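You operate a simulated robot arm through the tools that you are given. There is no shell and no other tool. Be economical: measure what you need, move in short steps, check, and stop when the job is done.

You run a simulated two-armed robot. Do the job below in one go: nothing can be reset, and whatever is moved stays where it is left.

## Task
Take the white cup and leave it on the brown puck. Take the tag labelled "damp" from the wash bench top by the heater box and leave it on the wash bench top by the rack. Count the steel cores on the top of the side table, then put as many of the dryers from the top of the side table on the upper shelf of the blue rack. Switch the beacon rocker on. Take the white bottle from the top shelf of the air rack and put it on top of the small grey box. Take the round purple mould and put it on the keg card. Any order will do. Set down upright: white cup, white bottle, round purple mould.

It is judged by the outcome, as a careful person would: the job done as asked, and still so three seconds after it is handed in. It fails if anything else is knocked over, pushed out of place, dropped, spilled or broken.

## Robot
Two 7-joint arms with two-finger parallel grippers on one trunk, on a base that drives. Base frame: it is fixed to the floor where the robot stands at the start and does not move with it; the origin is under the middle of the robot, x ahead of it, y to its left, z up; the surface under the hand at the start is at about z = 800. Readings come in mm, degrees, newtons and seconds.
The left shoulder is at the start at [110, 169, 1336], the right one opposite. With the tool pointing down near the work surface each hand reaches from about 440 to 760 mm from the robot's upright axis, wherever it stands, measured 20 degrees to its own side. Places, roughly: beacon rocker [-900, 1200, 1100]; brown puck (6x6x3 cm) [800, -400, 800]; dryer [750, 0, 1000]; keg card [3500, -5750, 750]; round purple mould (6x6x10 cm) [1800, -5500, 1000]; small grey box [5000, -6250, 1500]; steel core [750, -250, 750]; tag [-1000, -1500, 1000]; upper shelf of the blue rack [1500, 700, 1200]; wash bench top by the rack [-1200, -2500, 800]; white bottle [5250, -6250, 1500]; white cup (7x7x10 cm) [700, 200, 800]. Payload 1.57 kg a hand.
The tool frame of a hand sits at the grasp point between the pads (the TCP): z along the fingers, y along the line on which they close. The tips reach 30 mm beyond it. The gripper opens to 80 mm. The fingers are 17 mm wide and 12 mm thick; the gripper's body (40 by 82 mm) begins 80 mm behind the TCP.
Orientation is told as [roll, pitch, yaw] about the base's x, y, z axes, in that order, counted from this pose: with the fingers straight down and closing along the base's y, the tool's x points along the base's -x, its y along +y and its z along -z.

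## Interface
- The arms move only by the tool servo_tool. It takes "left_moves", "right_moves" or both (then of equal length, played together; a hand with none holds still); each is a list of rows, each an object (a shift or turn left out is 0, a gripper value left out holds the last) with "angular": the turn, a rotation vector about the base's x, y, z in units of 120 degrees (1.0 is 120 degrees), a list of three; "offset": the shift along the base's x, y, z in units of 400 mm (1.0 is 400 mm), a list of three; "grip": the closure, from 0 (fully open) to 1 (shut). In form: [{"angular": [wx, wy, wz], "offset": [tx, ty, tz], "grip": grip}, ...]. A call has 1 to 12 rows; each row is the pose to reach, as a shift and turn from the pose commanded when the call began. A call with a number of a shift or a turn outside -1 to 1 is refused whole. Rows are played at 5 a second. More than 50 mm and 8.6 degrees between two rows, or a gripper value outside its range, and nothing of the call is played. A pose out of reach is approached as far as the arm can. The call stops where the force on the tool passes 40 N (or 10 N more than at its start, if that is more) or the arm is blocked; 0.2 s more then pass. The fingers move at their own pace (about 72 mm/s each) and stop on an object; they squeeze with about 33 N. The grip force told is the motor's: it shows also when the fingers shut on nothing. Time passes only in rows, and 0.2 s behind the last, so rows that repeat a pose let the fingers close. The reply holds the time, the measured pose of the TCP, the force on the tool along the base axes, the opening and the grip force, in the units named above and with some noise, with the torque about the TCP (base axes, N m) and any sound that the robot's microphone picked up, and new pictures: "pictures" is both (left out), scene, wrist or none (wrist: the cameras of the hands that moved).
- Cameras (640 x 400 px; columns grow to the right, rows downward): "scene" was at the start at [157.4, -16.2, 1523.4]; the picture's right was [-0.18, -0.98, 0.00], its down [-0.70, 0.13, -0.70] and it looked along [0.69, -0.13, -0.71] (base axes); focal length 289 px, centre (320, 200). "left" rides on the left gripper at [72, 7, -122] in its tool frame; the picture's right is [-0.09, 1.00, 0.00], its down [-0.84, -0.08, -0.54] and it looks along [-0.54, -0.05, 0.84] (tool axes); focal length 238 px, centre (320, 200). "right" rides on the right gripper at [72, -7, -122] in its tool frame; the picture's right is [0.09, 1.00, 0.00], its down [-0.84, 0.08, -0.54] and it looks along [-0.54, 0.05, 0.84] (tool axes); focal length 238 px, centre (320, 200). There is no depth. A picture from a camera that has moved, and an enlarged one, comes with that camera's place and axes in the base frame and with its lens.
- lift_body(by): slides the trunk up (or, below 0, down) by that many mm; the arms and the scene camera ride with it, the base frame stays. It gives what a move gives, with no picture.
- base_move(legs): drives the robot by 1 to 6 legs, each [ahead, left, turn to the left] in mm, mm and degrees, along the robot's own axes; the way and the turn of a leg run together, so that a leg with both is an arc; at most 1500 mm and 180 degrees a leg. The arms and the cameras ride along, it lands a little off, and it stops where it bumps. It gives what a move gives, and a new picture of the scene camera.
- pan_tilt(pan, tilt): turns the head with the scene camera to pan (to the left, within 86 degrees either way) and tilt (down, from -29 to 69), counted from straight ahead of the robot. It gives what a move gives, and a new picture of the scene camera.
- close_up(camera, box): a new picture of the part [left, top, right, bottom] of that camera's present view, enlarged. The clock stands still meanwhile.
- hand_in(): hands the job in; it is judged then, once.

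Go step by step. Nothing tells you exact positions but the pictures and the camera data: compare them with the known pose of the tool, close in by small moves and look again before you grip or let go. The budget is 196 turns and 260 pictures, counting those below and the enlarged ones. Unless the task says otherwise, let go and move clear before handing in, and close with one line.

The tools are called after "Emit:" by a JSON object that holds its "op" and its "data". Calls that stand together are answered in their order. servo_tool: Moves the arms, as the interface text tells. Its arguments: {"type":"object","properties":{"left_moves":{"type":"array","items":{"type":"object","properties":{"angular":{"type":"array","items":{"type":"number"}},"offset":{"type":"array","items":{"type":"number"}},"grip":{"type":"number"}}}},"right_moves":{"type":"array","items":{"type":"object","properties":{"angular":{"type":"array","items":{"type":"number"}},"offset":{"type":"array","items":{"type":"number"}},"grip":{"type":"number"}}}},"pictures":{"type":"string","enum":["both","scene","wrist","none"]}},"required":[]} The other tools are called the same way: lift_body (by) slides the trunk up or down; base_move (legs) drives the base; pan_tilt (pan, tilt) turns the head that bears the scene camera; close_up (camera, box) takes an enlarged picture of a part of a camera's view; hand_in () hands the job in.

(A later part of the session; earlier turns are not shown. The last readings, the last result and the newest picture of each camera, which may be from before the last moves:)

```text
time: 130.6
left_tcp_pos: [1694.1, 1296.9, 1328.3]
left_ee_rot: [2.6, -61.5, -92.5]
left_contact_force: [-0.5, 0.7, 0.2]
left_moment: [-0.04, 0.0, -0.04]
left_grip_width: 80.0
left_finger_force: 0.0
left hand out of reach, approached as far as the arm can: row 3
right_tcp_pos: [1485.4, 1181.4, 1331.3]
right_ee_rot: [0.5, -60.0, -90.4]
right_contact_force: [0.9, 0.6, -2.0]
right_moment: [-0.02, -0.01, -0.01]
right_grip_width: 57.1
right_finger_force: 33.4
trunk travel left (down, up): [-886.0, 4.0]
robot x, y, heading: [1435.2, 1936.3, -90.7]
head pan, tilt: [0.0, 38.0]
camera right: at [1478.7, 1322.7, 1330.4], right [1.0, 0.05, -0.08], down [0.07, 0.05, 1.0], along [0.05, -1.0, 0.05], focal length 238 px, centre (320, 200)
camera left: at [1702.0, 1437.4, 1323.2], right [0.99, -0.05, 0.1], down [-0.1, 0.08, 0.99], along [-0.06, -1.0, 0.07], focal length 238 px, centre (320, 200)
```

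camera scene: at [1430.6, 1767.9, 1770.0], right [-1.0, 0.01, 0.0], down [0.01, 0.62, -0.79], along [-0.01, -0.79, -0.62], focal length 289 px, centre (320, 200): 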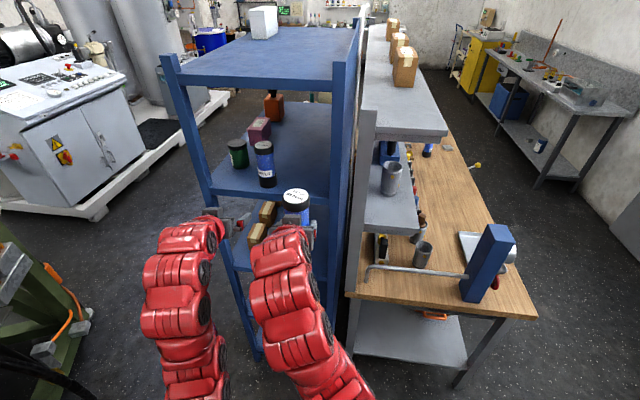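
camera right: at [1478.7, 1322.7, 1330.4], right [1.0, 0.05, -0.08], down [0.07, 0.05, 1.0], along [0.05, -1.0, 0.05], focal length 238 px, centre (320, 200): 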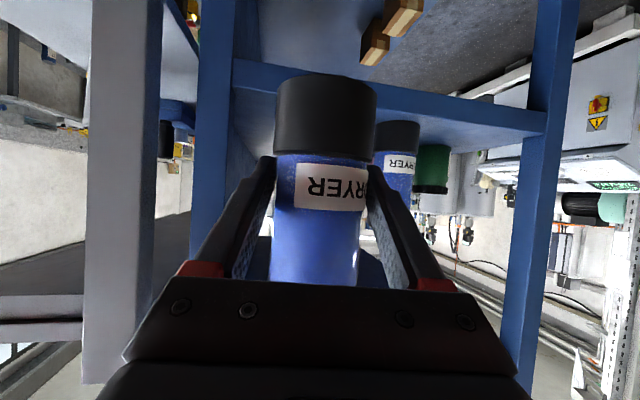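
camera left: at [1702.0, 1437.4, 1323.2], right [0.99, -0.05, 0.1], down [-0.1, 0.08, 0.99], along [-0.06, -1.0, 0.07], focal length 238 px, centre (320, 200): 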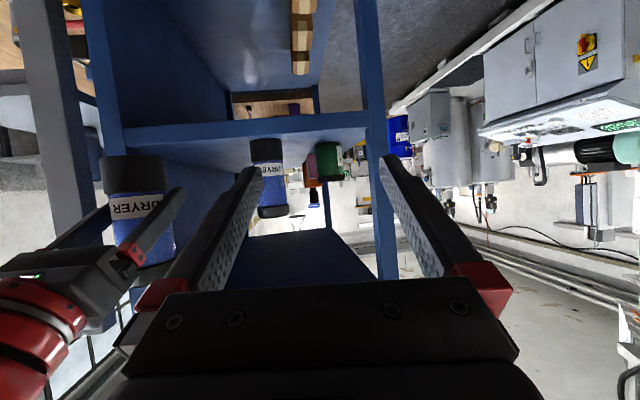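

Emit:
{"op": "base_move", "data": {"legs": [[165, 0, 0]]}}

Emit:
{"op": "servo_tool", "data": {"right_moves": [{"offset": [0, 0, -0.03]}, {"offset": [0, 0, -0.06]}, {"offset": [0, 0, -0.07]}], "pictures": "wrist"}}

```text
time: 132.1
left_tcp_pos: [1691.5, 1133.7, 1331.4]
left_ee_rot: [3.1, -61.6, -92.7]
left_contact_force: [0.8, 0.0, -0.5]
left_moment: [0.0, -0.04, 0.0]
left_grip_width: 79.7
left_finger_force: 0.1
right_tcp_pos: [1483.8, 1018.8, 1334.1]
right_ee_rot: [0.8, -60.2, -90.5]
right_contact_force: [-0.4, 0.4, -1.4]
right_moment: [0.01, -0.01, 0.0]
right_grip_width: 57.2
right_finger_force: 33.1
trunk travel left (down, up): [-886.0, 4.0]
robot x, y, heading: [1434.2, 1773.9, -90.3]
head pan, tilt: [0.0, 38.0]
camera scene: at [1430.8, 1609.0, 1770.7], right [-1.0, 0.01, 0.0], down [0.0, 0.61, -0.79], along [0.0, -0.79, -0.61], focal length 289 px, centre (320, 200)
```

scene: 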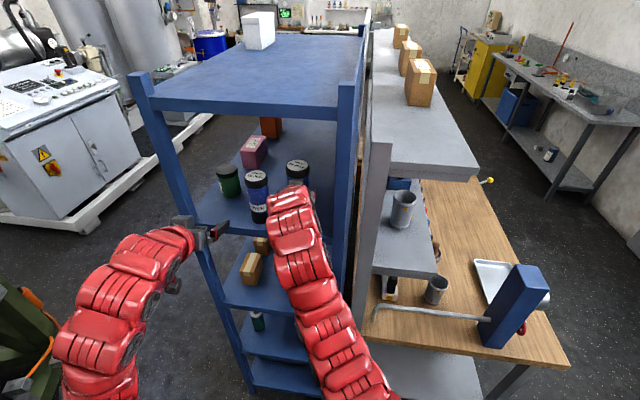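

```text
time: 132.9
left_tcp_pos: [1690.4, 1130.6, 1328.0]
left_ee_rot: [3.0, -61.3, -92.6]
left_contact_force: [-0.7, 0.3, -0.4]
left_moment: [-0.02, 0.0, -0.02]
left_grip_width: 80.0
left_finger_force: 0.0
right_tcp_pos: [1484.5, 1014.9, 1303.0]
right_ee_rot: [0.8, -60.1, -90.4]
right_contact_force: [-0.5, -0.1, -2.9]
right_moment: [0.02, -0.03, 0.02]
right_grip_width: 57.1
right_finger_force: 33.0
trunk travel left (down, up): [-886.0, 4.0]
robot x, y, heading: [1437.9, 1773.5, -90.3]
head pan, tilt: [0.0, 38.0]
camera right: at [1477.1, 1156.4, 1301.9], right [1.0, 0.05, -0.07], down [0.07, 0.05, 1.0], along [0.05, -1.0, 0.05], focal length 238 px, centre (320, 200)
```

right: 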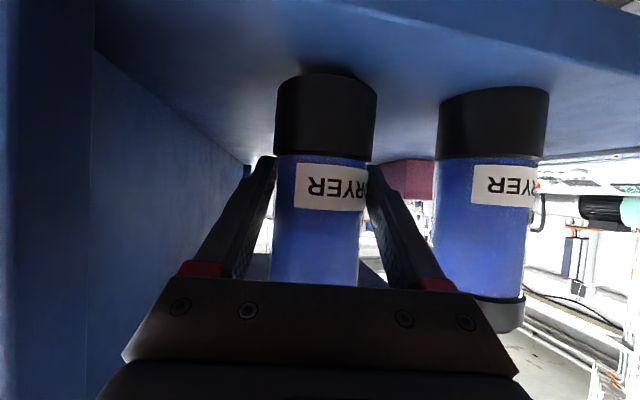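

Emit:
{"op": "servo_tool", "data": {"right_moves": [{"offset": [0, 0, -0.01]}, {"offset": [0, 0, -0.018]}, {"offset": [0, 0, -0.024]}], "pictures": "none"}}

```text
time: 133.7
left_tcp_pos: [1691.8, 1131.6, 1331.0]
left_ee_rot: [3.0, -61.4, -92.8]
left_contact_force: [0.6, 0.4, 0.4]
left_moment: [0.03, 0.03, -0.03]
left_grip_width: 80.1
left_finger_force: 0.2
right_tcp_pos: [1483.4, 1018.1, 1296.6]
right_ee_rot: [0.7, -60.3, -90.4]
right_contact_force: [0.2, -1.9, 2.8]
right_moment: [-0.06, 0.15, 0.03]
right_grip_width: 57.2
right_finger_force: 33.2
trunk travel left (down, up): [-886.0, 4.0]
robot x, y, heading: [1436.0, 1779.1, -90.5]
head pan, tilt: [0.0, 38.0]
```

Touching the shelf. Lower a hair more, release and back out.

Emit:
{"op": "servo_tool", "data": {"right_moves": [{"offset": [0, 0, -0.003]}, {"offset": [0, 0, -0.003], "grip": 0}, {"offset": [0, 0, -0.003], "grip": 0}, {"offset": [0, 0, -0.003], "grip": 0}, {"offset": [0, 0.08, 0.005], "grip": 0}, {"offset": [0, 0.18, 0.015], "grip": 0}, {"offset": [0, 0.28, 0.025], "grip": 0}], "pictures": "wrist"}}

Emit:
{"op": "base_move", "data": {"legs": [[-250, 0, 0]]}}

```text
time: 135.3
left_tcp_pos: [1691.5, 1132.2, 1330.1]
left_ee_rot: [3.0, -61.5, -92.6]
left_contact_force: [0.0, 0.0, -0.3]
left_moment: [0.03, 0.0, -0.03]
left_grip_width: 80.1
left_finger_force: 0.1
right_tcp_pos: [1483.9, 1130.7, 1305.7]
right_ee_rot: [0.7, -60.2, -90.4]
right_contact_force: [0.4, -0.5, 0.2]
right_moment: [0.01, -0.01, 0.01]
right_grip_width: 79.8
right_finger_force: 0.2
trunk travel left (down, up): [-886.0, 4.0]
robot x, y, heading: [1429.7, 1771.9, -90.4]
head pan, tilt: [0.0, 38.0]
camera right: at [1476.2, 1271.9, 1303.9], right [1.0, 0.05, -0.07], down [0.07, 0.05, 1.0], along [0.05, -1.0, 0.05], focal length 238 px, centre (320, 200)
```

right: 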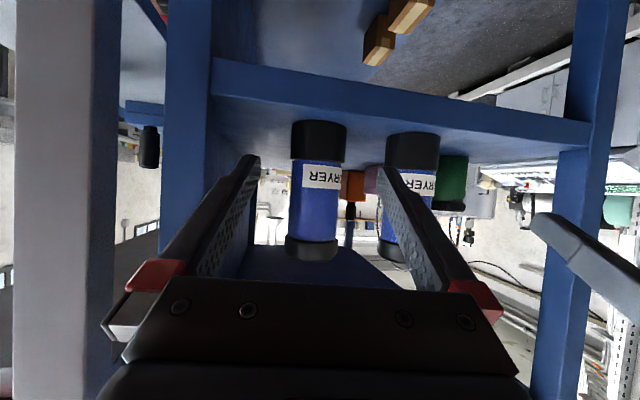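

```text
time: 137.1
left_tcp_pos: [1693.6, 1382.8, 1328.4]
left_ee_rot: [3.1, -61.4, -92.6]
left_contact_force: [0.3, 0.0, -0.2]
left_moment: [0.0, -0.02, -0.04]
left_grip_width: 80.1
left_finger_force: 0.1
right_tcp_pos: [1485.5, 1380.2, 1306.4]
right_ee_rot: [0.9, -60.1, -90.3]
right_contact_force: [-0.1, 0.0, -1.1]
right_moment: [0.0, 0.0, 0.02]
right_grip_width: 79.8
right_finger_force: 0.0
trunk travel left (down, up): [-886.0, 4.0]
robot x, y, heading: [1437.1, 2024.2, -90.2]
head pan, tilt: [0.0, 38.0]
camera scene: at [1432.9, 1855.8, 1770.1], right [-1.0, 0.01, 0.0], down [0.0, 0.62, -0.79], along [0.0, -0.79, -0.62], focal length 289 px, centre (320, 200)
```

scene: 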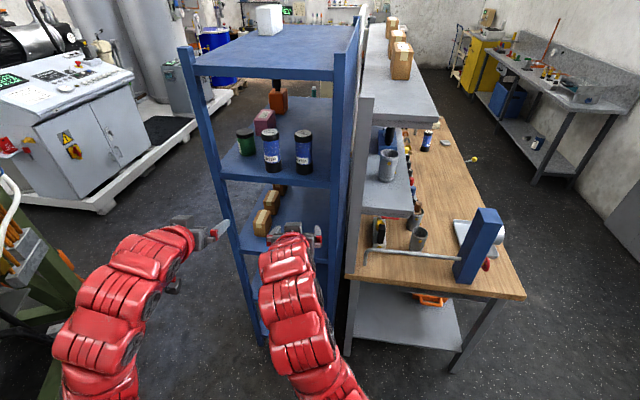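

Both dryers stand on the upper shelf. Next: the beacon rocker panel on the wall at about x -950, y 1150.

Emit:
{"op": "base_move", "data": {"legs": [[0, 0, -89.8], [1000, 520, 0], [350, 100, 0]]}}

Emit:
{"op": "pan_tilt", "data": {"pan": 10, "tilt": 25}}

```text
time: 148.8
left_tcp_pos: [-602.6, 1195.9, 1331.0]
left_ee_rot: [3.0, -61.4, 176.3]
left_contact_force: [-0.9, -0.6, 0.2]
left_moment: [-0.02, 0.0, 0.02]
left_grip_width: 80.0
left_finger_force: 0.0
right_tcp_pos: [-600.0, 1404.2, 1305.1]
right_ee_rot: [0.8, -60.2, 178.5]
right_contact_force: [-0.4, -0.7, -0.2]
right_moment: [-0.01, -0.02, -0.01]
right_grip_width: 80.1
right_finger_force: 0.0
trunk travel left (down, up): [-886.0, 4.0]
robot x, y, heading: [43.7, 1442.5, 178.5]
head pan, tilt: [0.0, 38.0]
camera scene: at [-123.6, 1443.8, 1770.5], right [0.02, 1.0, 0.0], down [0.61, -0.02, -0.79], along [-0.79, 0.02, -0.62], focal length 289 px, centre (320, 200)
```

scene: 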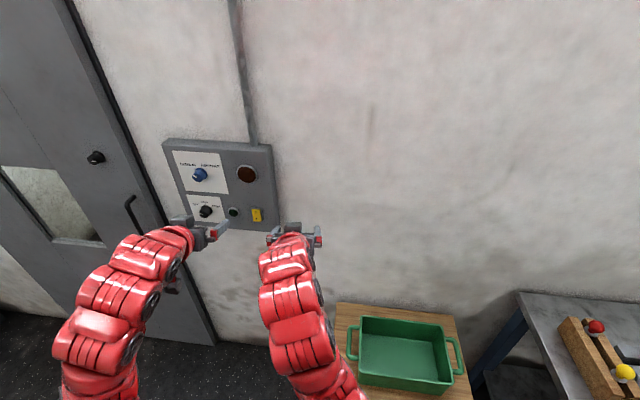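

```text
time: 149.5
left_tcp_pos: [-603.1, 1195.2, 1329.6]
left_ee_rot: [2.9, -61.4, 176.4]
left_contact_force: [0.1, 0.3, 0.1]
left_moment: [-0.01, -0.02, 0.0]
left_grip_width: 80.1
left_finger_force: 0.0
right_tcp_pos: [-602.6, 1403.7, 1305.0]
right_ee_rot: [0.7, -60.1, 178.5]
right_contact_force: [0.5, -1.0, -0.8]
right_moment: [0.01, 0.01, -0.02]
right_grip_width: 79.9
right_finger_force: 0.1
trunk travel left (down, up): [-886.0, 4.0]
robot x, y, heading: [45.5, 1441.5, 178.4]
head pan, tilt: [10.0, 25.0]
camera scene: at [-130.5, 1427.5, 1790.5], right [-0.15, 0.99, 0.0], down [0.42, 0.06, -0.91], along [-0.9, -0.14, -0.42], focal length 289 px, centre (320, 200)
```

scene: 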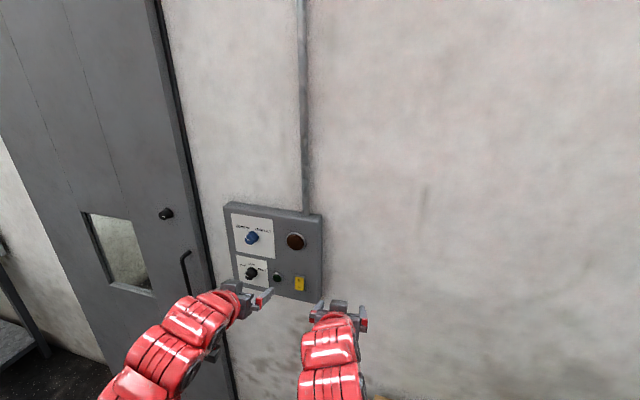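

Emit:
{"op": "close_up", "data": {"camera": "scene", "box": [210, 190, 340, 310]}}

Emit:
{"op": "close_up", "data": {"camera": "left", "box": [0, 0, 640, 400]}}

Emit:
{"op": "close_up", "data": {"camera": "right", "box": [0, 0, 640, 400]}}

```text
3.33 times, centred on (275, 250) of scene
camera zoom: at [-130.5, 1427.5, 1790.5], right [-0.15, 0.99, 0.0], down [0.42, 0.06, -0.91], along [-0.9, -0.14, -0.42], focal length 964 px, centre (470, 33)
```

zoom: 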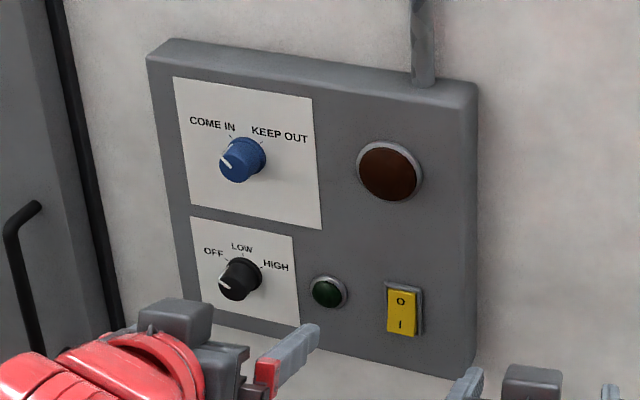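

```text
1.00 times, centred on (320, 200) of left (not enlarged: the box is as wide or as high as the picture)
camera zoom: at [-461.3, 1185.6, 1323.1], right [-0.06, -0.99, 0.11], down [0.08, 0.1, 0.99], along [-0.99, 0.07, 0.07], focal length 238 px, centre (320, 200)
```

zoom: 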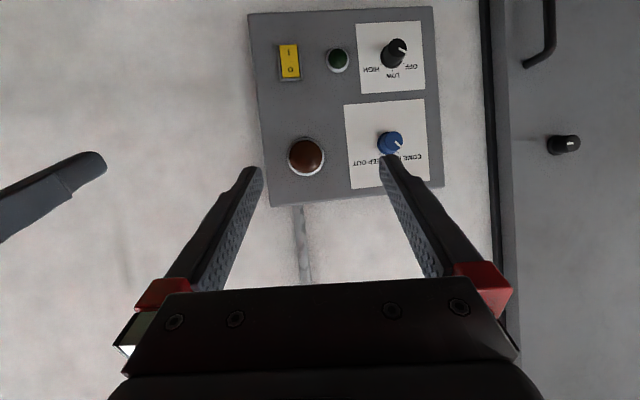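

```text
1.00 times, centred on (320, 200) of right (not enlarged: the box is as wide or as high as the picture)
camera zoom: at [-460.6, 1408.1, 1303.3], right [0.03, -1.0, -0.07], down [0.05, -0.07, 1.0], along [-1.0, -0.03, 0.05], focal length 238 px, centre (320, 200)
```

zoom: 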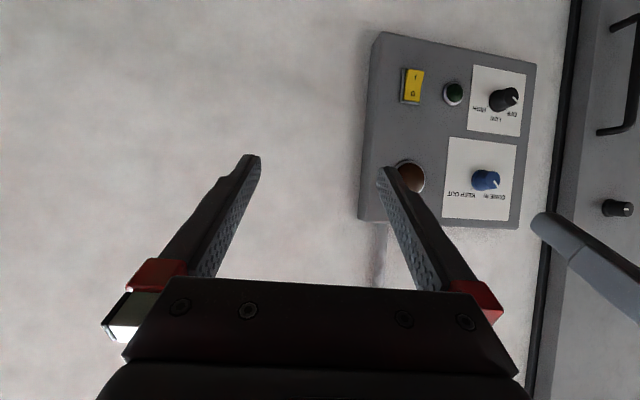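

Rocker sits at about (-895, 1244, 1106) with "I" on the lower half. I'll strafe clear of the basket table and press it with the closed right fingertips.

Emit:
{"op": "base_move", "data": {"legs": [[0, 220, 1.5], [90, 0, 0]]}}

Emit:
{"op": "servo_tool", "data": {"right_moves": [{"offset": [0, 0.05, -0.1], "grip": 1}, {"offset": [0, 0.1, -0.2], "grip": 1}, {"offset": [0, 0.15, -0.3], "grip": 1}, {"offset": [0, 0.15, -0.4], "grip": 1}, {"offset": [-0.05, 0.15, -0.5], "grip": 1}], "pictures": "wrist"}}

```text
time: 151.9
left_tcp_pos: [-682.9, 960.5, 1330.6]
left_ee_rot: [2.8, -61.5, 177.8]
left_contact_force: [0.4, -0.4, 0.5]
left_moment: [-0.03, 0.02, -0.01]
left_grip_width: 80.1
left_finger_force: 0.0
right_tcp_pos: [-686.3, 1168.3, 1305.3]
right_ee_rot: [0.6, -60.2, -179.9]
right_contact_force: [0.6, -1.2, -0.1]
right_moment: [0.0, -0.01, -0.01]
right_grip_width: 80.0
right_finger_force: 0.0
trunk travel left (down, up): [-886.0, 4.0]
robot x, y, heading: [-47.4, 1221.1, -179.7]
head pan, tilt: [10.0, 25.0]
camera scene: at [-215.7, 1204.4, 1791.0], right [-0.18, 0.98, 0.0], down [0.41, 0.07, -0.91], along [-0.89, -0.16, -0.42], focal length 289 px, centre (320, 200)
```

scene: 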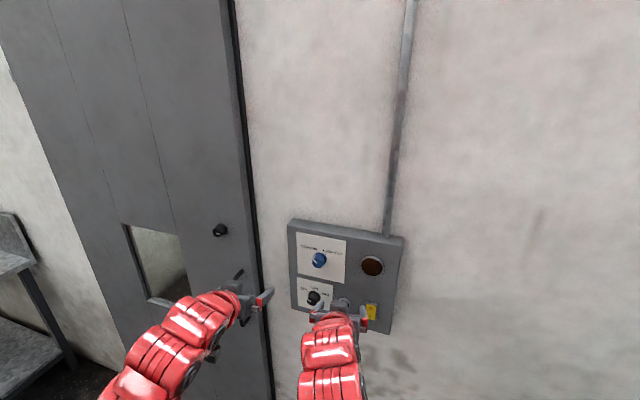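

```text
time: 153.1
left_tcp_pos: [-687.0, 961.5, 1328.0]
left_ee_rot: [2.9, -61.2, 177.8]
left_contact_force: [-0.7, 0.8, -0.8]
left_moment: [-0.03, -0.01, 0.02]
left_grip_width: 80.1
left_finger_force: 0.0
right_tcp_pos: [-708.8, 1232.0, 1103.8]
right_ee_rot: [0.9, -60.2, 180.0]
right_contact_force: [-1.2, -0.2, 0.3]
right_moment: [-0.05, -0.02, -0.02]
right_grip_width: 0.0
right_finger_force: 21.6
trunk travel left (down, up): [-886.0, 4.0]
robot x, y, heading: [-42.9, 1222.4, -179.9]
head pan, tilt: [10.0, 25.0]
camera right: at [-567.8, 1238.8, 1101.7], right [0.06, -1.0, -0.07], down [0.05, -0.07, 1.0], along [-1.0, -0.06, 0.05], focal length 238 px, centre (320, 200)
```

right: 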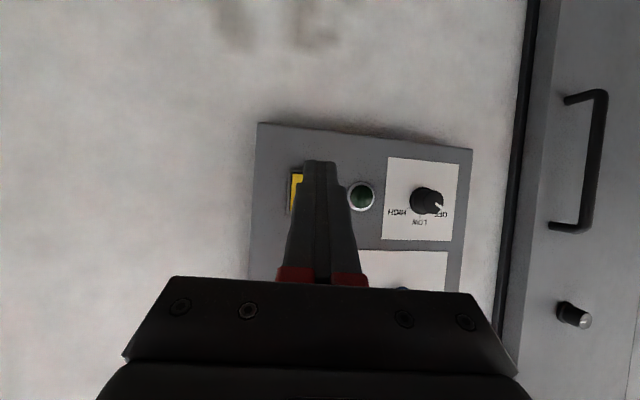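

Emit:
{"op": "servo_tool", "data": {"right_moves": [{"offset": [-0.05, 0.03, 0.005], "grip": 1}, {"offset": [-0.15, 0.03, 0.005], "grip": 1}, {"offset": [-0.25, 0.03, 0.005], "grip": 1}, {"offset": [-0.33, 0.03, 0.005], "grip": 1}], "pictures": "wrist"}}

Emit:
{"op": "close_up", "data": {"camera": "scene", "box": [260, 210, 440, 360]}}

```text
time: 154.1
left_tcp_pos: [-685.4, 961.8, 1328.5]
left_ee_rot: [3.0, -61.5, 177.8]
left_contact_force: [0.2, 0.0, -0.2]
left_moment: [0.05, -0.03, -0.03]
left_grip_width: 79.8
left_finger_force: 0.0
right_tcp_pos: [-842.4, 1243.6, 1107.6]
right_ee_rot: [0.8, -60.1, 180.0]
right_contact_force: [-0.6, 0.0, -0.1]
right_moment: [-0.01, -0.04, 0.0]
right_grip_width: 0.0
right_finger_force: 21.1
trunk travel left (down, up): [-886.0, 4.0]
robot x, y, heading: [-44.0, 1218.9, -179.8]
head pan, tilt: [10.0, 25.0]
camera right: at [-701.4, 1250.9, 1105.3], right [0.06, -1.0, -0.07], down [0.05, -0.07, 1.0], along [-1.0, -0.06, 0.05], focal length 238 px, centre (320, 200)
```

right: 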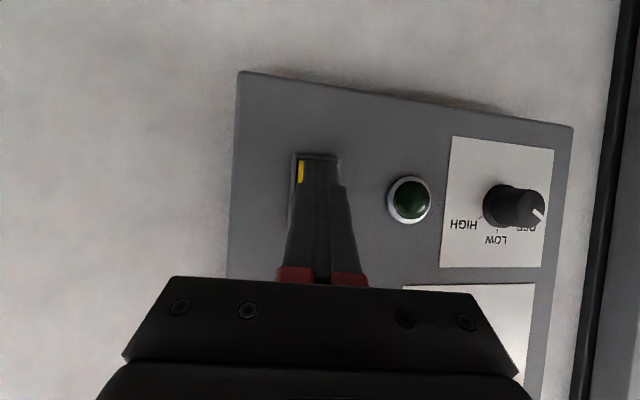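

```text
2.67 times, centred on (350, 285) of scene
camera zoom: at [-219.3, 1205.4, 1790.6], right [-0.18, 0.98, 0.0], down [0.42, 0.07, -0.91], along [-0.89, -0.16, -0.42], focal length 772 px, centre (240, -27)
```

zoom: 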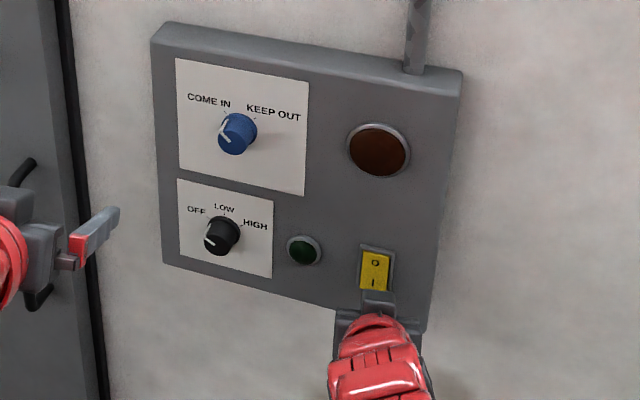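

Emit:
{"op": "servo_tool", "data": {"right_moves": [{"offset": [-0.03, 0.002, 0], "grip": 1}, {"offset": [-0.05, 0.002, 0], "grip": 1}, {"offset": [-0.065, 0.002, 0], "grip": 1}], "pictures": "none"}}

Emit:
{"op": "close_up", "data": {"camera": "scene", "box": [260, 210, 440, 360]}}

```text
time: 154.9
left_tcp_pos: [-675.6, 962.9, 1334.3]
left_ee_rot: [3.0, -61.8, 177.7]
left_contact_force: [0.1, -0.2, 0.1]
left_moment: [-0.01, 0.01, -0.02]
left_grip_width: 80.0
left_finger_force: 0.2
right_tcp_pos: [-854.1, 1242.7, 1105.3]
right_ee_rot: [0.6, -59.8, -179.9]
right_contact_force: [32.2, 3.0, 11.0]
right_moment: [0.17, 0.08, -0.43]
right_grip_width: 0.0
right_finger_force: 21.5
trunk travel left (down, up): [-886.0, 4.0]
robot x, y, heading: [-40.1, 1224.6, -179.8]
head pan, tilt: [10.0, 25.0]
stopped in row 3 (right hand): the force on the tool passed its limit at 45 N (the readings are from after the stop); the commanded pose is now the measured one
```

```text
2.67 times, centred on (350, 285) of scene
camera zoom: at [-206.2, 1206.4, 1792.1], right [-0.17, 0.98, 0.0], down [0.41, 0.07, -0.91], along [-0.89, -0.16, -0.42], focal length 772 px, centre (240, -27)
```

zoom: 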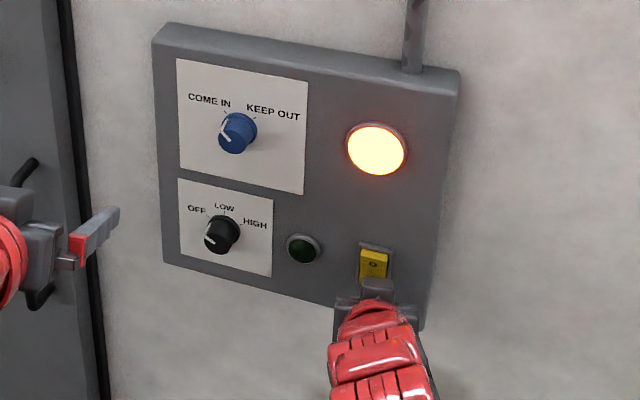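

Beacon is lit. Retract, then drive along to the wash bench (robot keeps facing -x).

Emit:
{"op": "servo_tool", "data": {"right_moves": [{"offset": [0.1, 0, 0]}, {"offset": [0.2, 0, 0.05]}, {"offset": [0.3, 0, 0.15]}, {"offset": [0.38, 0, 0.25]}, {"offset": [0.42, 0, 0.36], "grip": 0}], "pictures": "none"}}

Emit:
{"op": "base_move", "data": {"legs": [[-50, 0, 0], [0, 1300, 0], [0, 1000, 0]]}}

Emit:
{"op": "pan_tilt", "data": {"pan": 5, "tilt": 40}}

```text
refused: row 3 steps farther than a row can; nothing moved
```

```text
time: 166.8
left_tcp_pos: [-627.2, -1347.5, 1329.2]
left_ee_rot: [3.1, -61.4, 177.9]
left_contact_force: [0.5, 0.2, 0.0]
left_moment: [-0.03, 0.03, -0.01]
left_grip_width: 80.0
left_finger_force: 0.0
right_tcp_pos: [-808.1, -1067.8, 1100.3]
right_ee_rot: [0.6, -59.3, -179.8]
right_contact_force: [0.2, -0.6, 0.2]
right_moment: [-0.01, 0.03, -0.02]
right_grip_width: 0.0
right_finger_force: 21.1
trunk travel left (down, up): [-886.0, 4.0]
robot x, y, heading: [8.6, -1084.5, -179.8]
head pan, tilt: [10.0, 25.0]
camera scene: at [-161.8, -1103.5, 1790.7], right [-0.18, 0.98, 0.0], down [0.42, 0.07, -0.91], along [-0.89, -0.16, -0.42], focal length 289 px, centre (320, 200)
```

scene: 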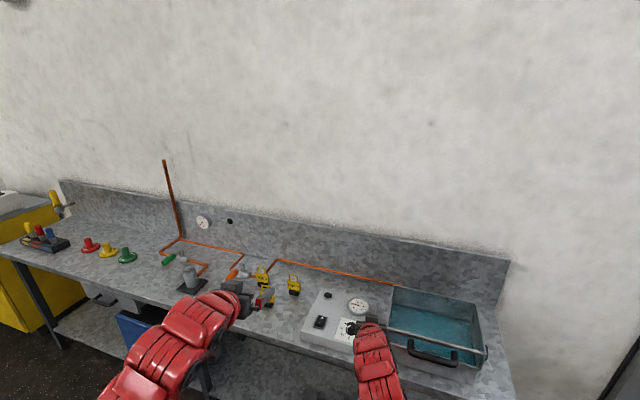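

```text
time: 167.5
left_tcp_pos: [-628.1, -1350.4, 1329.2]
left_ee_rot: [3.0, -61.4, 177.9]
left_contact_force: [-0.6, -0.2, -0.2]
left_moment: [0.01, 0.02, -0.03]
left_grip_width: 80.1
left_finger_force: 0.0
right_tcp_pos: [-805.2, -1068.6, 1101.4]
right_ee_rot: [0.6, -59.4, -179.8]
right_contact_force: [0.2, -0.2, 0.0]
right_moment: [-0.01, 0.0, -0.03]
right_grip_width: 0.0
right_finger_force: 21.8
trunk travel left (down, up): [-886.0, 4.0]
robot x, y, heading: [12.4, -1083.6, -179.7]
head pan, tilt: [5.0, 40.0]
camera scene: at [-155.9, -1095.7, 1767.4], right [-0.09, 1.0, 0.0], down [0.64, 0.06, -0.77], along [-0.76, -0.07, -0.64], focal length 289 px, centre (320, 200)
```

scene: 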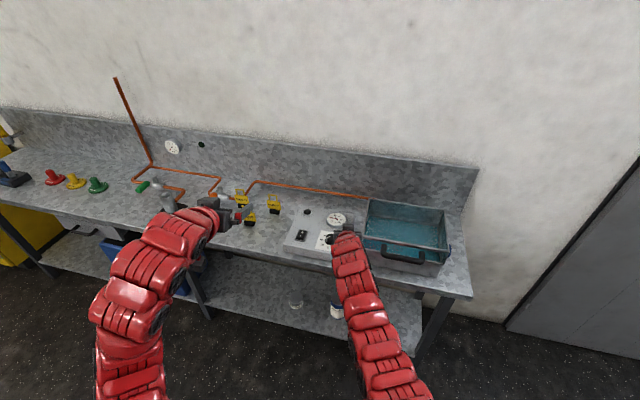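

Emit:
{"op": "servo_tool", "data": {"right_moves": [{"offset": [0.04, 0, 0.1]}, {"offset": [0.08, 0, 0.2]}, {"offset": [0.12, 0, 0.3]}, {"offset": [0.16, 0, 0.4]}], "pictures": "none"}}

Emit:
{"op": "close_up", "data": {"camera": "scene", "box": [190, 150, 350, 250]}}

Emit:
{"op": "close_up", "data": {"camera": "left", "box": [0, 0, 640, 400]}}

Emit:
{"op": "pan_tilt", "data": {"pan": -50, "tilt": 15}}

```text
time: 168.5
left_tcp_pos: [-627.7, -1349.6, 1328.9]
left_ee_rot: [2.9, -61.5, 177.9]
left_contact_force: [0.5, 0.1, 0.7]
left_moment: [0.03, 0.02, 0.01]
left_grip_width: 79.9
left_finger_force: 0.1
right_tcp_pos: [-738.8, -1069.7, 1259.4]
right_ee_rot: [0.6, -59.3, -179.7]
right_contact_force: [-0.6, -0.4, -0.3]
right_moment: [-0.02, 0.0, 0.01]
right_grip_width: 0.2
right_finger_force: 20.9
trunk travel left (down, up): [-886.0, 4.0]
robot x, y, heading: [10.0, -1087.5, -179.7]
head pan, tilt: [5.0, 40.0]
```

```text
4.00 times, centred on (270, 200) of scene
camera zoom: at [-154.7, -1095.5, 1767.5], right [-0.09, 1.0, 0.0], down [0.64, 0.06, -0.77], along [-0.76, -0.07, -0.64], focal length 1157 px, centre (520, 200)
```

zoom: 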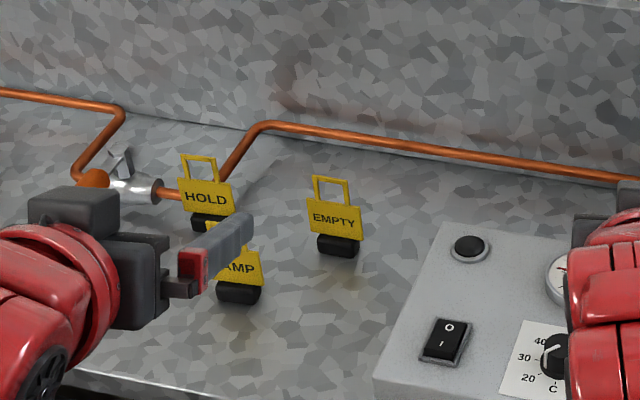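

```text
1.00 times, centred on (320, 200) of left (not enlarged: the box is as wide or as high as the picture)
camera zoom: at [-485.2, -1355.3, 1323.7], right [-0.04, -0.99, 0.11], down [0.08, 0.1, 0.99], along [-1.0, 0.04, 0.07], focal length 238 px, centre (320, 200)
```

zoom: 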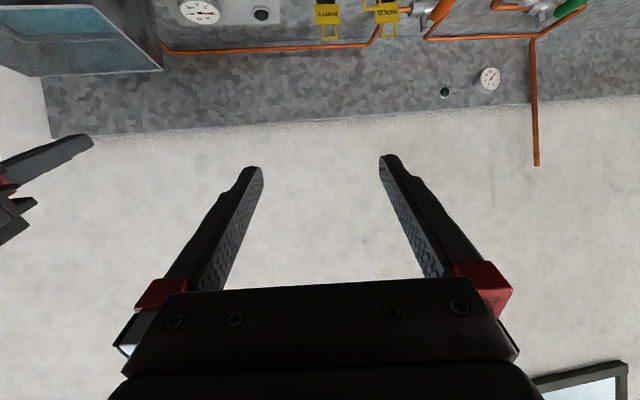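

```text
time: 169.8
left_tcp_pos: [-627.9, -1348.6, 1329.2]
left_ee_rot: [3.0, -61.5, 177.8]
left_contact_force: [0.5, 0.1, -0.4]
left_moment: [-0.04, -0.01, 0.0]
left_grip_width: 79.9
left_finger_force: 0.1
right_tcp_pos: [-740.1, -1070.0, 1258.5]
right_ee_rot: [0.7, -59.3, -179.7]
right_contact_force: [0.6, -0.1, -0.1]
right_moment: [0.01, 0.03, 0.02]
right_grip_width: 0.0
right_finger_force: 21.5
trunk travel left (down, up): [-886.0, 4.0]
robot x, y, heading: [6.3, -1084.9, -180.0]
head pan, tilt: [-50.0, 15.0]
camera scene: at [-131.5, -1016.4, 1806.9], right [0.76, 0.65, 0.0], down [0.17, -0.2, -0.97], along [-0.62, 0.74, -0.26], focal length 289 px, centre (320, 200)
```

scene: 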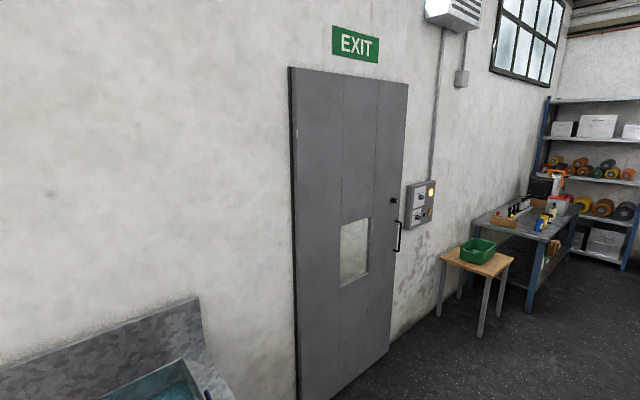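

Beacon stays lit. The DAMP tag stands at about (-1014, -1481). Bring both hands vertical, lower the trunk, and approach.

Emit:
{"op": "servo_tool", "data": {"left_moves": [{"angular": [0, -0.065, 0]}, {"angular": [0, -0.13, 0]}, {"angular": [0, -0.195, 0]}, {"angular": [0, -0.26, 0]}, {"angular": [0, -0.325, 0]}, {"angular": [0, -0.39, 0]}, {"angular": [0, -0.45, 0]}, {"angular": [0, -0.512, 0]}], "right_moves": [{"angular": [0, -0.062, 0], "offset": [0.03, 0, 0], "grip": 0}, {"angular": [0, -0.124, 0], "offset": [0.06, 0, 0]}, {"angular": [0, -0.186, 0], "offset": [0.09, 0, 0]}, {"angular": [0, -0.248, 0], "offset": [0.12, 0, 0]}, {"angular": [0, -0.31, 0], "offset": [0.15, 0, 0]}, {"angular": [0, -0.372, 0], "offset": [0.18, 0, 0]}, {"angular": [0, -0.434, 0], "offset": [0.2, 0, 0]}, {"angular": [0, -0.494, 0], "offset": [0.2, 0, 0]}], "pictures": "none"}}

Emit:
{"op": "base_move", "data": {"legs": [[0, 190, 0], [250, 0, 0]]}}

Emit:
{"op": "pan_tilt", "data": {"pan": 30, "tilt": 45}}

```text
time: 171.6
left_tcp_pos: [-630.1, -1349.5, 1328.5]
left_ee_rot: [1.7, -34.1, 178.8]
left_contact_force: [-0.4, -1.1, -0.3]
left_moment: [0.01, -0.04, -0.05]
left_grip_width: 79.8
left_finger_force: 0.1
left hand out of reach, approached as far as the arm can: row 4, 5, 6, 7, 8
right_tcp_pos: [-663.1, -1069.0, 1262.3]
right_ee_rot: [0.7, 0.2, 180.1]
right_contact_force: [0.1, -0.3, 0.1]
right_moment: [0.0, -0.02, 0.0]
right_grip_width: 80.1
right_finger_force: 0.0
trunk travel left (down, up): [-886.0, 4.0]
robot x, y, heading: [12.3, -1084.8, -179.9]
head pan, tilt: [-50.0, 15.0]
```

```text
time: 174.6
left_tcp_pos: [-881.1, -1540.1, 1328.9]
left_ee_rot: [1.8, -34.3, 178.4]
left_contact_force: [0.0, -0.1, 0.2]
left_moment: [0.0, 0.0, 0.01]
left_grip_width: 79.9
left_finger_force: 0.0
right_tcp_pos: [-913.5, -1259.1, 1261.6]
right_ee_rot: [0.8, -0.1, 179.7]
right_contact_force: [-1.0, -0.2, 0.1]
right_moment: [0.01, 0.01, -0.04]
right_grip_width: 80.0
right_finger_force: 0.1
trunk travel left (down, up): [-886.0, 4.0]
robot x, y, heading: [-239.6, -1278.2, 180.2]
head pan, tilt: [-50.0, 15.0]
camera scene: at [-381.0, -1211.1, 1807.1], right [0.77, 0.64, 0.0], down [0.16, -0.2, -0.97], along [-0.62, 0.74, -0.26], focal length 289 px, centre (320, 200)
```

scene: 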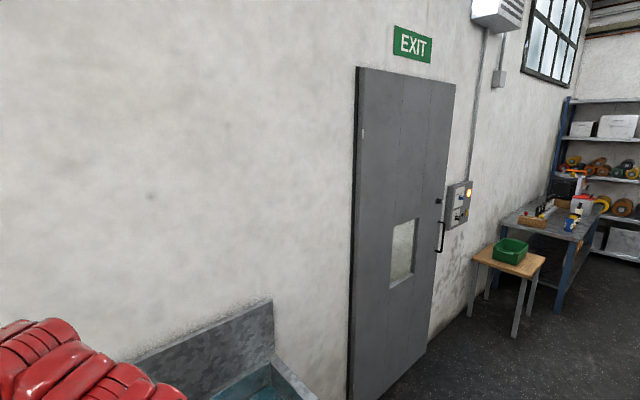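

```text
time: 176.1
left_tcp_pos: [-881.5, -1540.2, 1329.3]
left_ee_rot: [1.8, -34.1, 178.3]
left_contact_force: [0.2, -0.1, 0.4]
left_moment: [-0.01, -0.02, -0.01]
left_grip_width: 80.2
left_finger_force: 0.1
right_tcp_pos: [-915.2, -1258.2, 1260.8]
right_ee_rot: [0.8, -0.1, 179.7]
right_contact_force: [0.7, -0.4, -0.9]
right_moment: [0.02, -0.02, 0.0]
right_grip_width: 79.8
right_finger_force: 0.1
trunk travel left (down, up): [-886.0, 4.0]
robot x, y, heading: [-238.4, -1284.1, 179.7]
head pan, tilt: [30.0, 45.0]
camera scene: at [-393.8, -1322.6, 1760.1], right [-0.5, 0.87, 0.0], down [0.61, 0.35, -0.71], along [-0.61, -0.35, -0.71], focal length 289 px, centre (320, 200)
```

scene: 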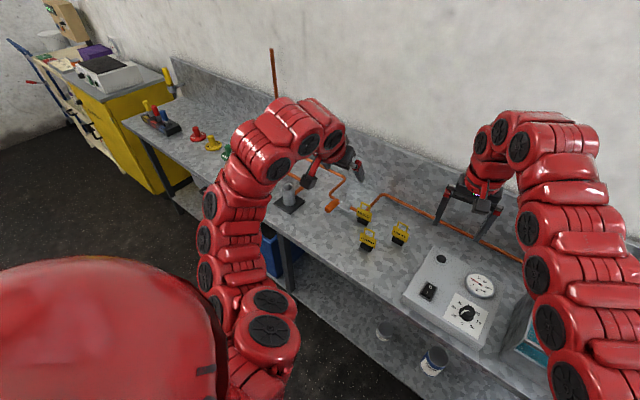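

Emit:
{"op": "base_move", "data": {"legs": [[60, 225, 0]]}}

Emit:
{"op": "lift_body", "data": {"by": -170}}

Emit:
{"op": "servo_tool", "data": {"right_moves": [{"angular": [0, 0, 0.068]}, {"angular": [0, 0, 0.136]}, {"angular": [0, 0, 0.204]}, {"angular": [0, 0, 0.272]}, {"angular": [0, 0, 0.34]}, {"angular": [0, 0, 0.408]}, {"angular": [0, 0, 0.476]}, {"angular": [0, 0, 0.544]}, {"angular": [0, 0, 0.612]}, {"angular": [0, 0, 0.68]}, {"angular": [0, 0, 0.75]}], "pictures": "both"}}

```text
time: 177.9
left_tcp_pos: [-940.3, -1767.1, 1329.5]
left_ee_rot: [1.9, -34.1, 178.5]
left_contact_force: [-0.3, -0.1, -0.2]
left_moment: [0.01, 0.0, 0.02]
left_grip_width: 80.1
left_finger_force: 0.0
right_tcp_pos: [-974.8, -1484.5, 1261.6]
right_ee_rot: [0.8, -0.1, 179.9]
right_contact_force: [-0.7, 0.7, 0.6]
right_moment: [-0.01, 0.02, -0.02]
right_grip_width: 79.8
right_finger_force: 0.0
trunk travel left (down, up): [-886.0, 4.0]
robot x, y, heading: [-302.3, -1503.9, -179.8]
head pan, tilt: [30.0, 45.0]
camera scene: at [-453.2, -1546.7, 1760.2], right [-0.5, 0.87, 0.0], down [0.61, 0.35, -0.71], along [-0.61, -0.35, -0.71], focal length 289 px, centre (320, 200)
```

scene: 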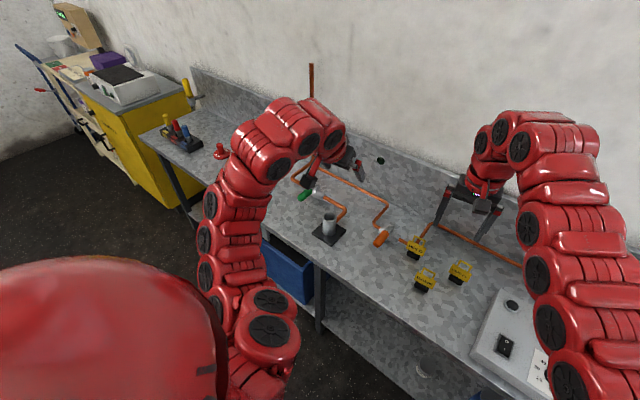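

```text
time: 179.8
left_tcp_pos: [-941.3, -1768.1, 1160.2]
left_ee_rot: [1.8, -34.0, 178.5]
left_contact_force: [0.1, -0.5, 0.8]
left_moment: [0.01, 0.0, 0.03]
left_grip_width: 80.2
left_finger_force: 0.1
right_tcp_pos: [-974.9, -1486.1, 1091.4]
right_ee_rot: [0.8, 0.0, 179.9]
right_contact_force: [-0.4, -0.8, 0.0]
right_moment: [0.0, -0.02, 0.0]
right_grip_width: 80.0
right_finger_force: 0.1
trunk travel left (down, up): [-716.0, 174.0]
robot x, y, heading: [-298.5, -1508.5, -180.3]
head pan, tilt: [30.0, 45.0]
```

```text
time: 182.2
left_tcp_pos: [-941.0, -1768.3, 1160.2]
left_ee_rot: [1.8, -34.1, 178.5]
left_contact_force: [0.0, 0.6, 0.1]
left_moment: [0.01, 0.03, 0.01]
left_grip_width: 79.9
left_finger_force: 0.0
right_tcp_pos: [-975.2, -1486.3, 1091.0]
right_ee_rot: [0.9, -0.1, -90.0]
right_contact_force: [-0.6, 0.5, 0.6]
right_moment: [0.0, -0.02, -0.01]
right_grip_width: 80.2
right_finger_force: 0.0
trunk travel left (down, up): [-716.0, 174.0]
robot x, y, heading: [-299.0, -1505.4, -180.0]
head pan, tilt: [30.0, 45.0]
camera scene: at [-453.7, -1548.7, 1590.1], right [-0.5, 0.87, 0.0], down [0.61, 0.35, -0.71], along [-0.61, -0.35, -0.71], focal length 289 px, centre (320, 200)
camera right: at [-983.3, -1414.7, 1212.9], right [1.0, 0.09, 0.02], down [0.07, -0.84, 0.54], along [0.06, -0.54, -0.84], focal length 238 px, centre (320, 200)
```

scene: 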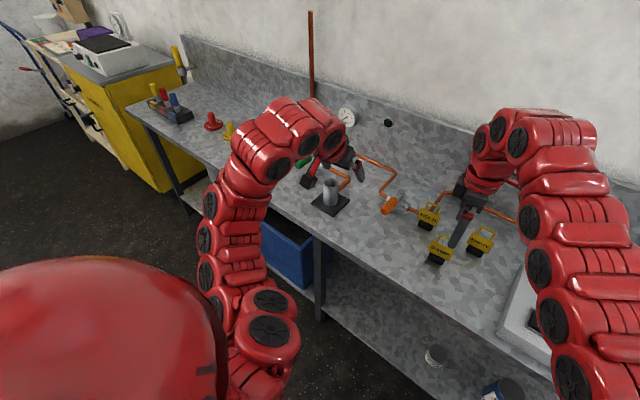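
right: 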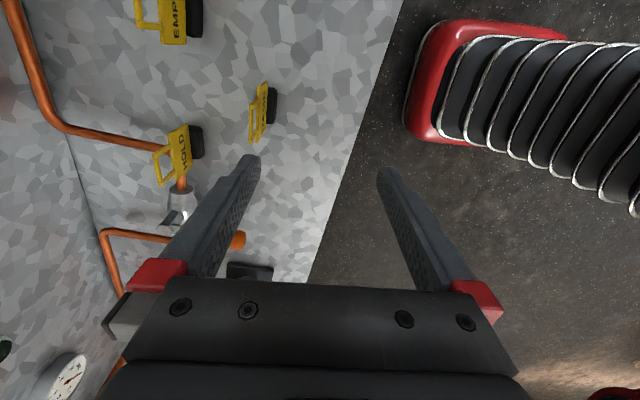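

Emit:
{"op": "servo_tool", "data": {"right_moves": [{"offset": [-0.06, 0.01, -0.06]}, {"offset": [-0.13, 0.02, -0.12]}], "pictures": "wrist"}}

Emit:
{"op": "close_up", "data": {"camera": "scene", "box": [390, 180, 510, 280]}}

```text
time: 182.8
left_tcp_pos: [-941.2, -1766.5, 1159.7]
left_ee_rot: [1.9, -34.1, 178.5]
left_contact_force: [0.3, -0.3, -0.6]
left_moment: [0.0, 0.01, 0.01]
left_grip_width: 80.1
left_finger_force: 0.0
right_tcp_pos: [-1008.1, -1477.2, 1052.4]
right_ee_rot: [0.9, 0.0, -90.1]
right_contact_force: [0.2, 0.4, -0.3]
right_moment: [-0.01, -0.01, -0.02]
right_grip_width: 80.1
right_finger_force: 0.1
right hand out of reach, approached as far as the arm can: row 2
trunk travel left (down, up): [-716.0, 174.0]
robot x, y, heading: [-300.9, -1506.3, -180.3]
head pan, tilt: [30.0, 45.0]
camera right: at [-1016.8, -1406.5, 1174.1], right [1.0, 0.09, 0.02], down [0.07, -0.84, 0.54], along [0.06, -0.54, -0.84], focal length 238 px, centre (320, 200)
```

right: 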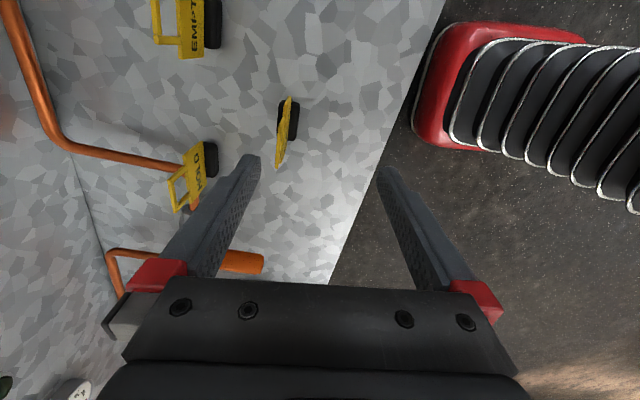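

```text
4.00 times, centred on (450, 230) of scene
camera zoom: at [-454.0, -1547.5, 1590.1], right [-0.5, 0.87, 0.0], down [0.61, 0.35, -0.71], along [-0.61, -0.35, -0.71], focal length 1157 px, centre (-200, 80)
```

zoom: 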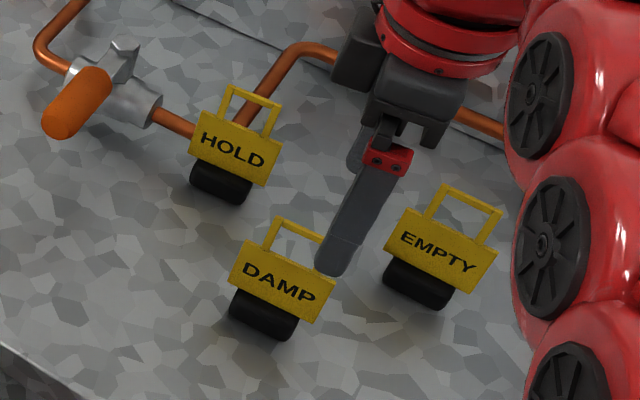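

Emit:
{"op": "base_move", "data": {"legs": [[70, 0, 0]]}}

Emit:
{"op": "close_up", "data": {"camera": "right", "box": [0, 0, 640, 400]}}

```text
time: 183.8
left_tcp_pos: [-1008.1, -1767.8, 1159.7]
left_ee_rot: [1.8, -34.0, 178.5]
left_contact_force: [0.2, -0.6, -0.5]
left_moment: [-0.01, 0.01, 0.0]
left_grip_width: 79.9
left_finger_force: 0.0
right_tcp_pos: [-1075.0, -1479.5, 1053.0]
right_ee_rot: [0.8, 0.0, -90.1]
right_contact_force: [-0.5, 0.0, 0.6]
right_moment: [-0.03, -0.01, -0.03]
right_grip_width: 80.0
right_finger_force: 0.1
trunk travel left (down, up): [-716.0, 174.0]
robot x, y, heading: [-368.6, -1506.4, 179.9]
head pan, tilt: [30.0, 45.0]
camera scene: at [-520.7, -1548.7, 1590.2], right [-0.5, 0.87, 0.0], down [0.61, 0.35, -0.71], along [-0.61, -0.35, -0.71], focal length 289 px, centre (320, 200)
```

scene: 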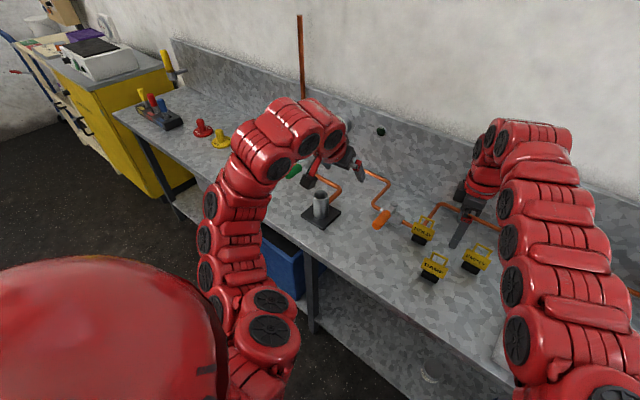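

```text
1.00 times, centred on (320, 200) of right (not enlarged: the box is as wide or as high as the picture)
camera zoom: at [-1083.6, -1407.5, 1174.8], right [1.0, 0.09, 0.01], down [0.07, -0.84, 0.54], along [0.06, -0.54, -0.84], focal length 238 px, centre (320, 200)
```

zoom: 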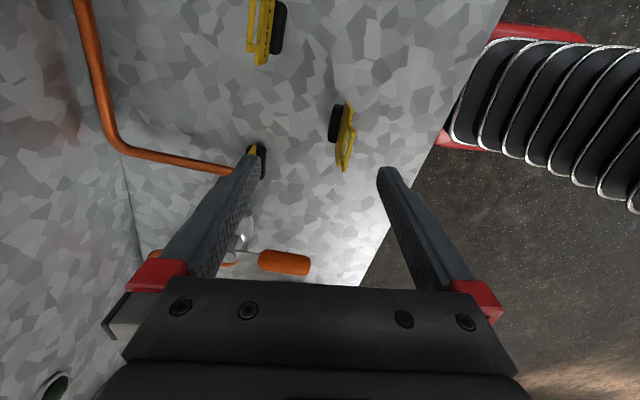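

Emit:
{"op": "servo_tool", "data": {"right_moves": [{"offset": [0.07, -0.03, -0.06]}, {"offset": [0.073, -0.032, -0.15]}, {"offset": [0.073, -0.032, -0.24]}], "pictures": "wrist"}}

Emit:
{"op": "close_up", "data": {"camera": "scene", "box": [390, 190, 510, 290]}}

```text
time: 184.6
left_tcp_pos: [-1008.4, -1765.2, 1159.1]
left_ee_rot: [1.9, -34.1, 178.4]
left_contact_force: [-0.7, -0.4, 0.4]
left_moment: [-0.03, 0.02, 0.02]
left_grip_width: 79.8
left_finger_force: 0.1
right_tcp_pos: [-1046.6, -1490.8, 955.4]
right_ee_rot: [0.9, -0.1, -90.0]
right_contact_force: [-0.9, -0.2, -0.2]
right_moment: [-0.02, -0.01, 0.01]
right_grip_width: 80.1
right_finger_force: 0.0
trunk travel left (down, up): [-716.0, 174.0]
robot x, y, heading: [-367.7, -1506.7, 180.0]
head pan, tilt: [30.0, 45.0]
camera right: at [-1054.6, -1418.1, 1076.7], right [1.0, 0.09, 0.02], down [0.07, -0.84, 0.54], along [0.06, -0.54, -0.84], focal length 238 px, centre (320, 200)
```

right: 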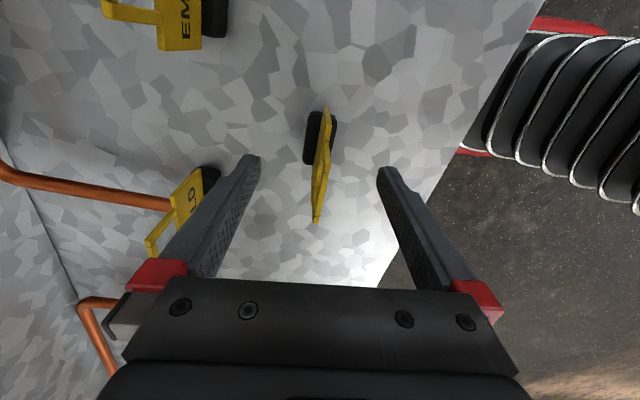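

```text
4.00 times, centred on (450, 240) of scene
camera zoom: at [-522.0, -1547.4, 1590.0], right [-0.5, 0.87, 0.0], down [0.61, 0.35, -0.71], along [-0.61, -0.35, -0.71], focal length 1157 px, centre (-200, 40)
```

zoom: 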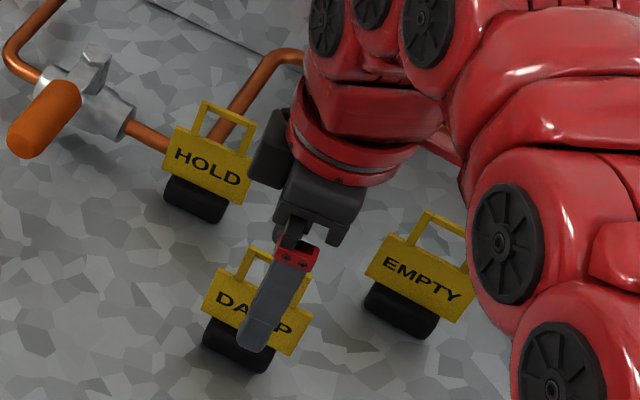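

Emit:
{"op": "servo_tool", "data": {"right_moves": [{"offset": [0.003, -0.025, -0.07]}, {"offset": [0.005, -0.028, -0.14]}, {"offset": [0.005, -0.028, -0.205]}], "pictures": "wrist"}}

```text
time: 185.4
left_tcp_pos: [-1004.2, -1767.6, 1162.2]
left_ee_rot: [1.9, -34.3, 178.6]
left_contact_force: [0.5, -0.5, -0.9]
left_moment: [0.05, 0.01, 0.01]
left_grip_width: 80.2
left_finger_force: 0.1
right_tcp_pos: [-1046.0, -1503.8, 880.9]
right_ee_rot: [0.2, -0.1, -90.1]
right_contact_force: [1.0, 1.7, 21.5]
right_moment: [0.12, 1.01, -0.2]
right_grip_width: 79.6
right_finger_force: 0.2
trunk travel left (down, up): [-716.0, 174.0]
robot x, y, heading: [-366.4, -1503.9, 180.3]
head pan, tilt: [30.0, 45.0]
camera right: at [-1052.2, -1430.7, 1002.0], right [1.0, 0.09, 0.0], down [0.07, -0.84, 0.54], along [0.05, -0.54, -0.84], focal length 238 px, centre (320, 200)
```

right: 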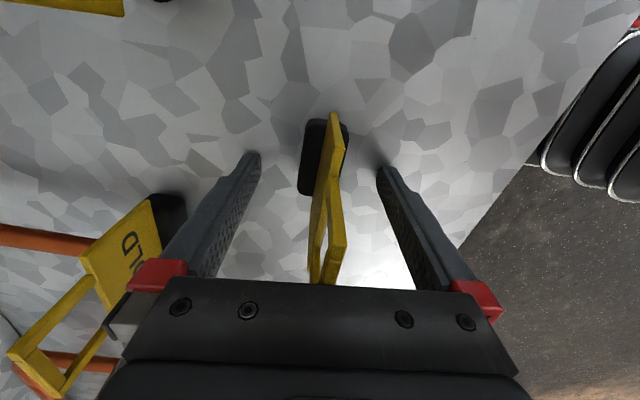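

Emit:
{"op": "servo_tool", "data": {"right_moves": [{"offset": [0, 0, 0.02]}, {"offset": [0, 0, 0.03], "grip": 1}, {"offset": [0, 0, 0.03], "grip": 1}, {"offset": [0, 0, 0.03], "grip": 1}, {"offset": [0, 0, 0.03], "grip": 1}, {"offset": [0, 0, 0.03], "grip": 1}], "pictures": "wrist"}}

```text
time: 186.8
left_tcp_pos: [-1009.1, -1768.3, 1159.5]
left_ee_rot: [1.8, -34.1, 178.7]
left_contact_force: [0.1, 0.4, -0.6]
left_moment: [-0.02, -0.04, 0.0]
left_grip_width: 80.1
left_finger_force: 0.0
right_tcp_pos: [-1045.8, -1502.7, 885.2]
right_ee_rot: [0.8, -0.1, -90.1]
right_contact_force: [0.0, -0.4, -0.1]
right_moment: [0.03, 0.0, 0.04]
right_grip_width: 24.9
right_finger_force: 33.2
trunk travel left (down, up): [-716.0, 174.0]
robot x, y, heading: [-366.4, -1504.9, 179.9]
head pan, tilt: [30.0, 45.0]
camera right: at [-1054.0, -1430.8, 1008.8], right [1.0, 0.09, 0.01], down [0.07, -0.84, 0.54], along [0.06, -0.54, -0.84], focal length 238 px, centre (320, 200)
```

right: 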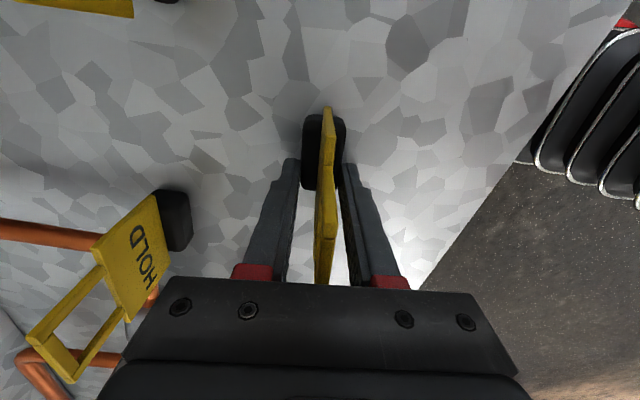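

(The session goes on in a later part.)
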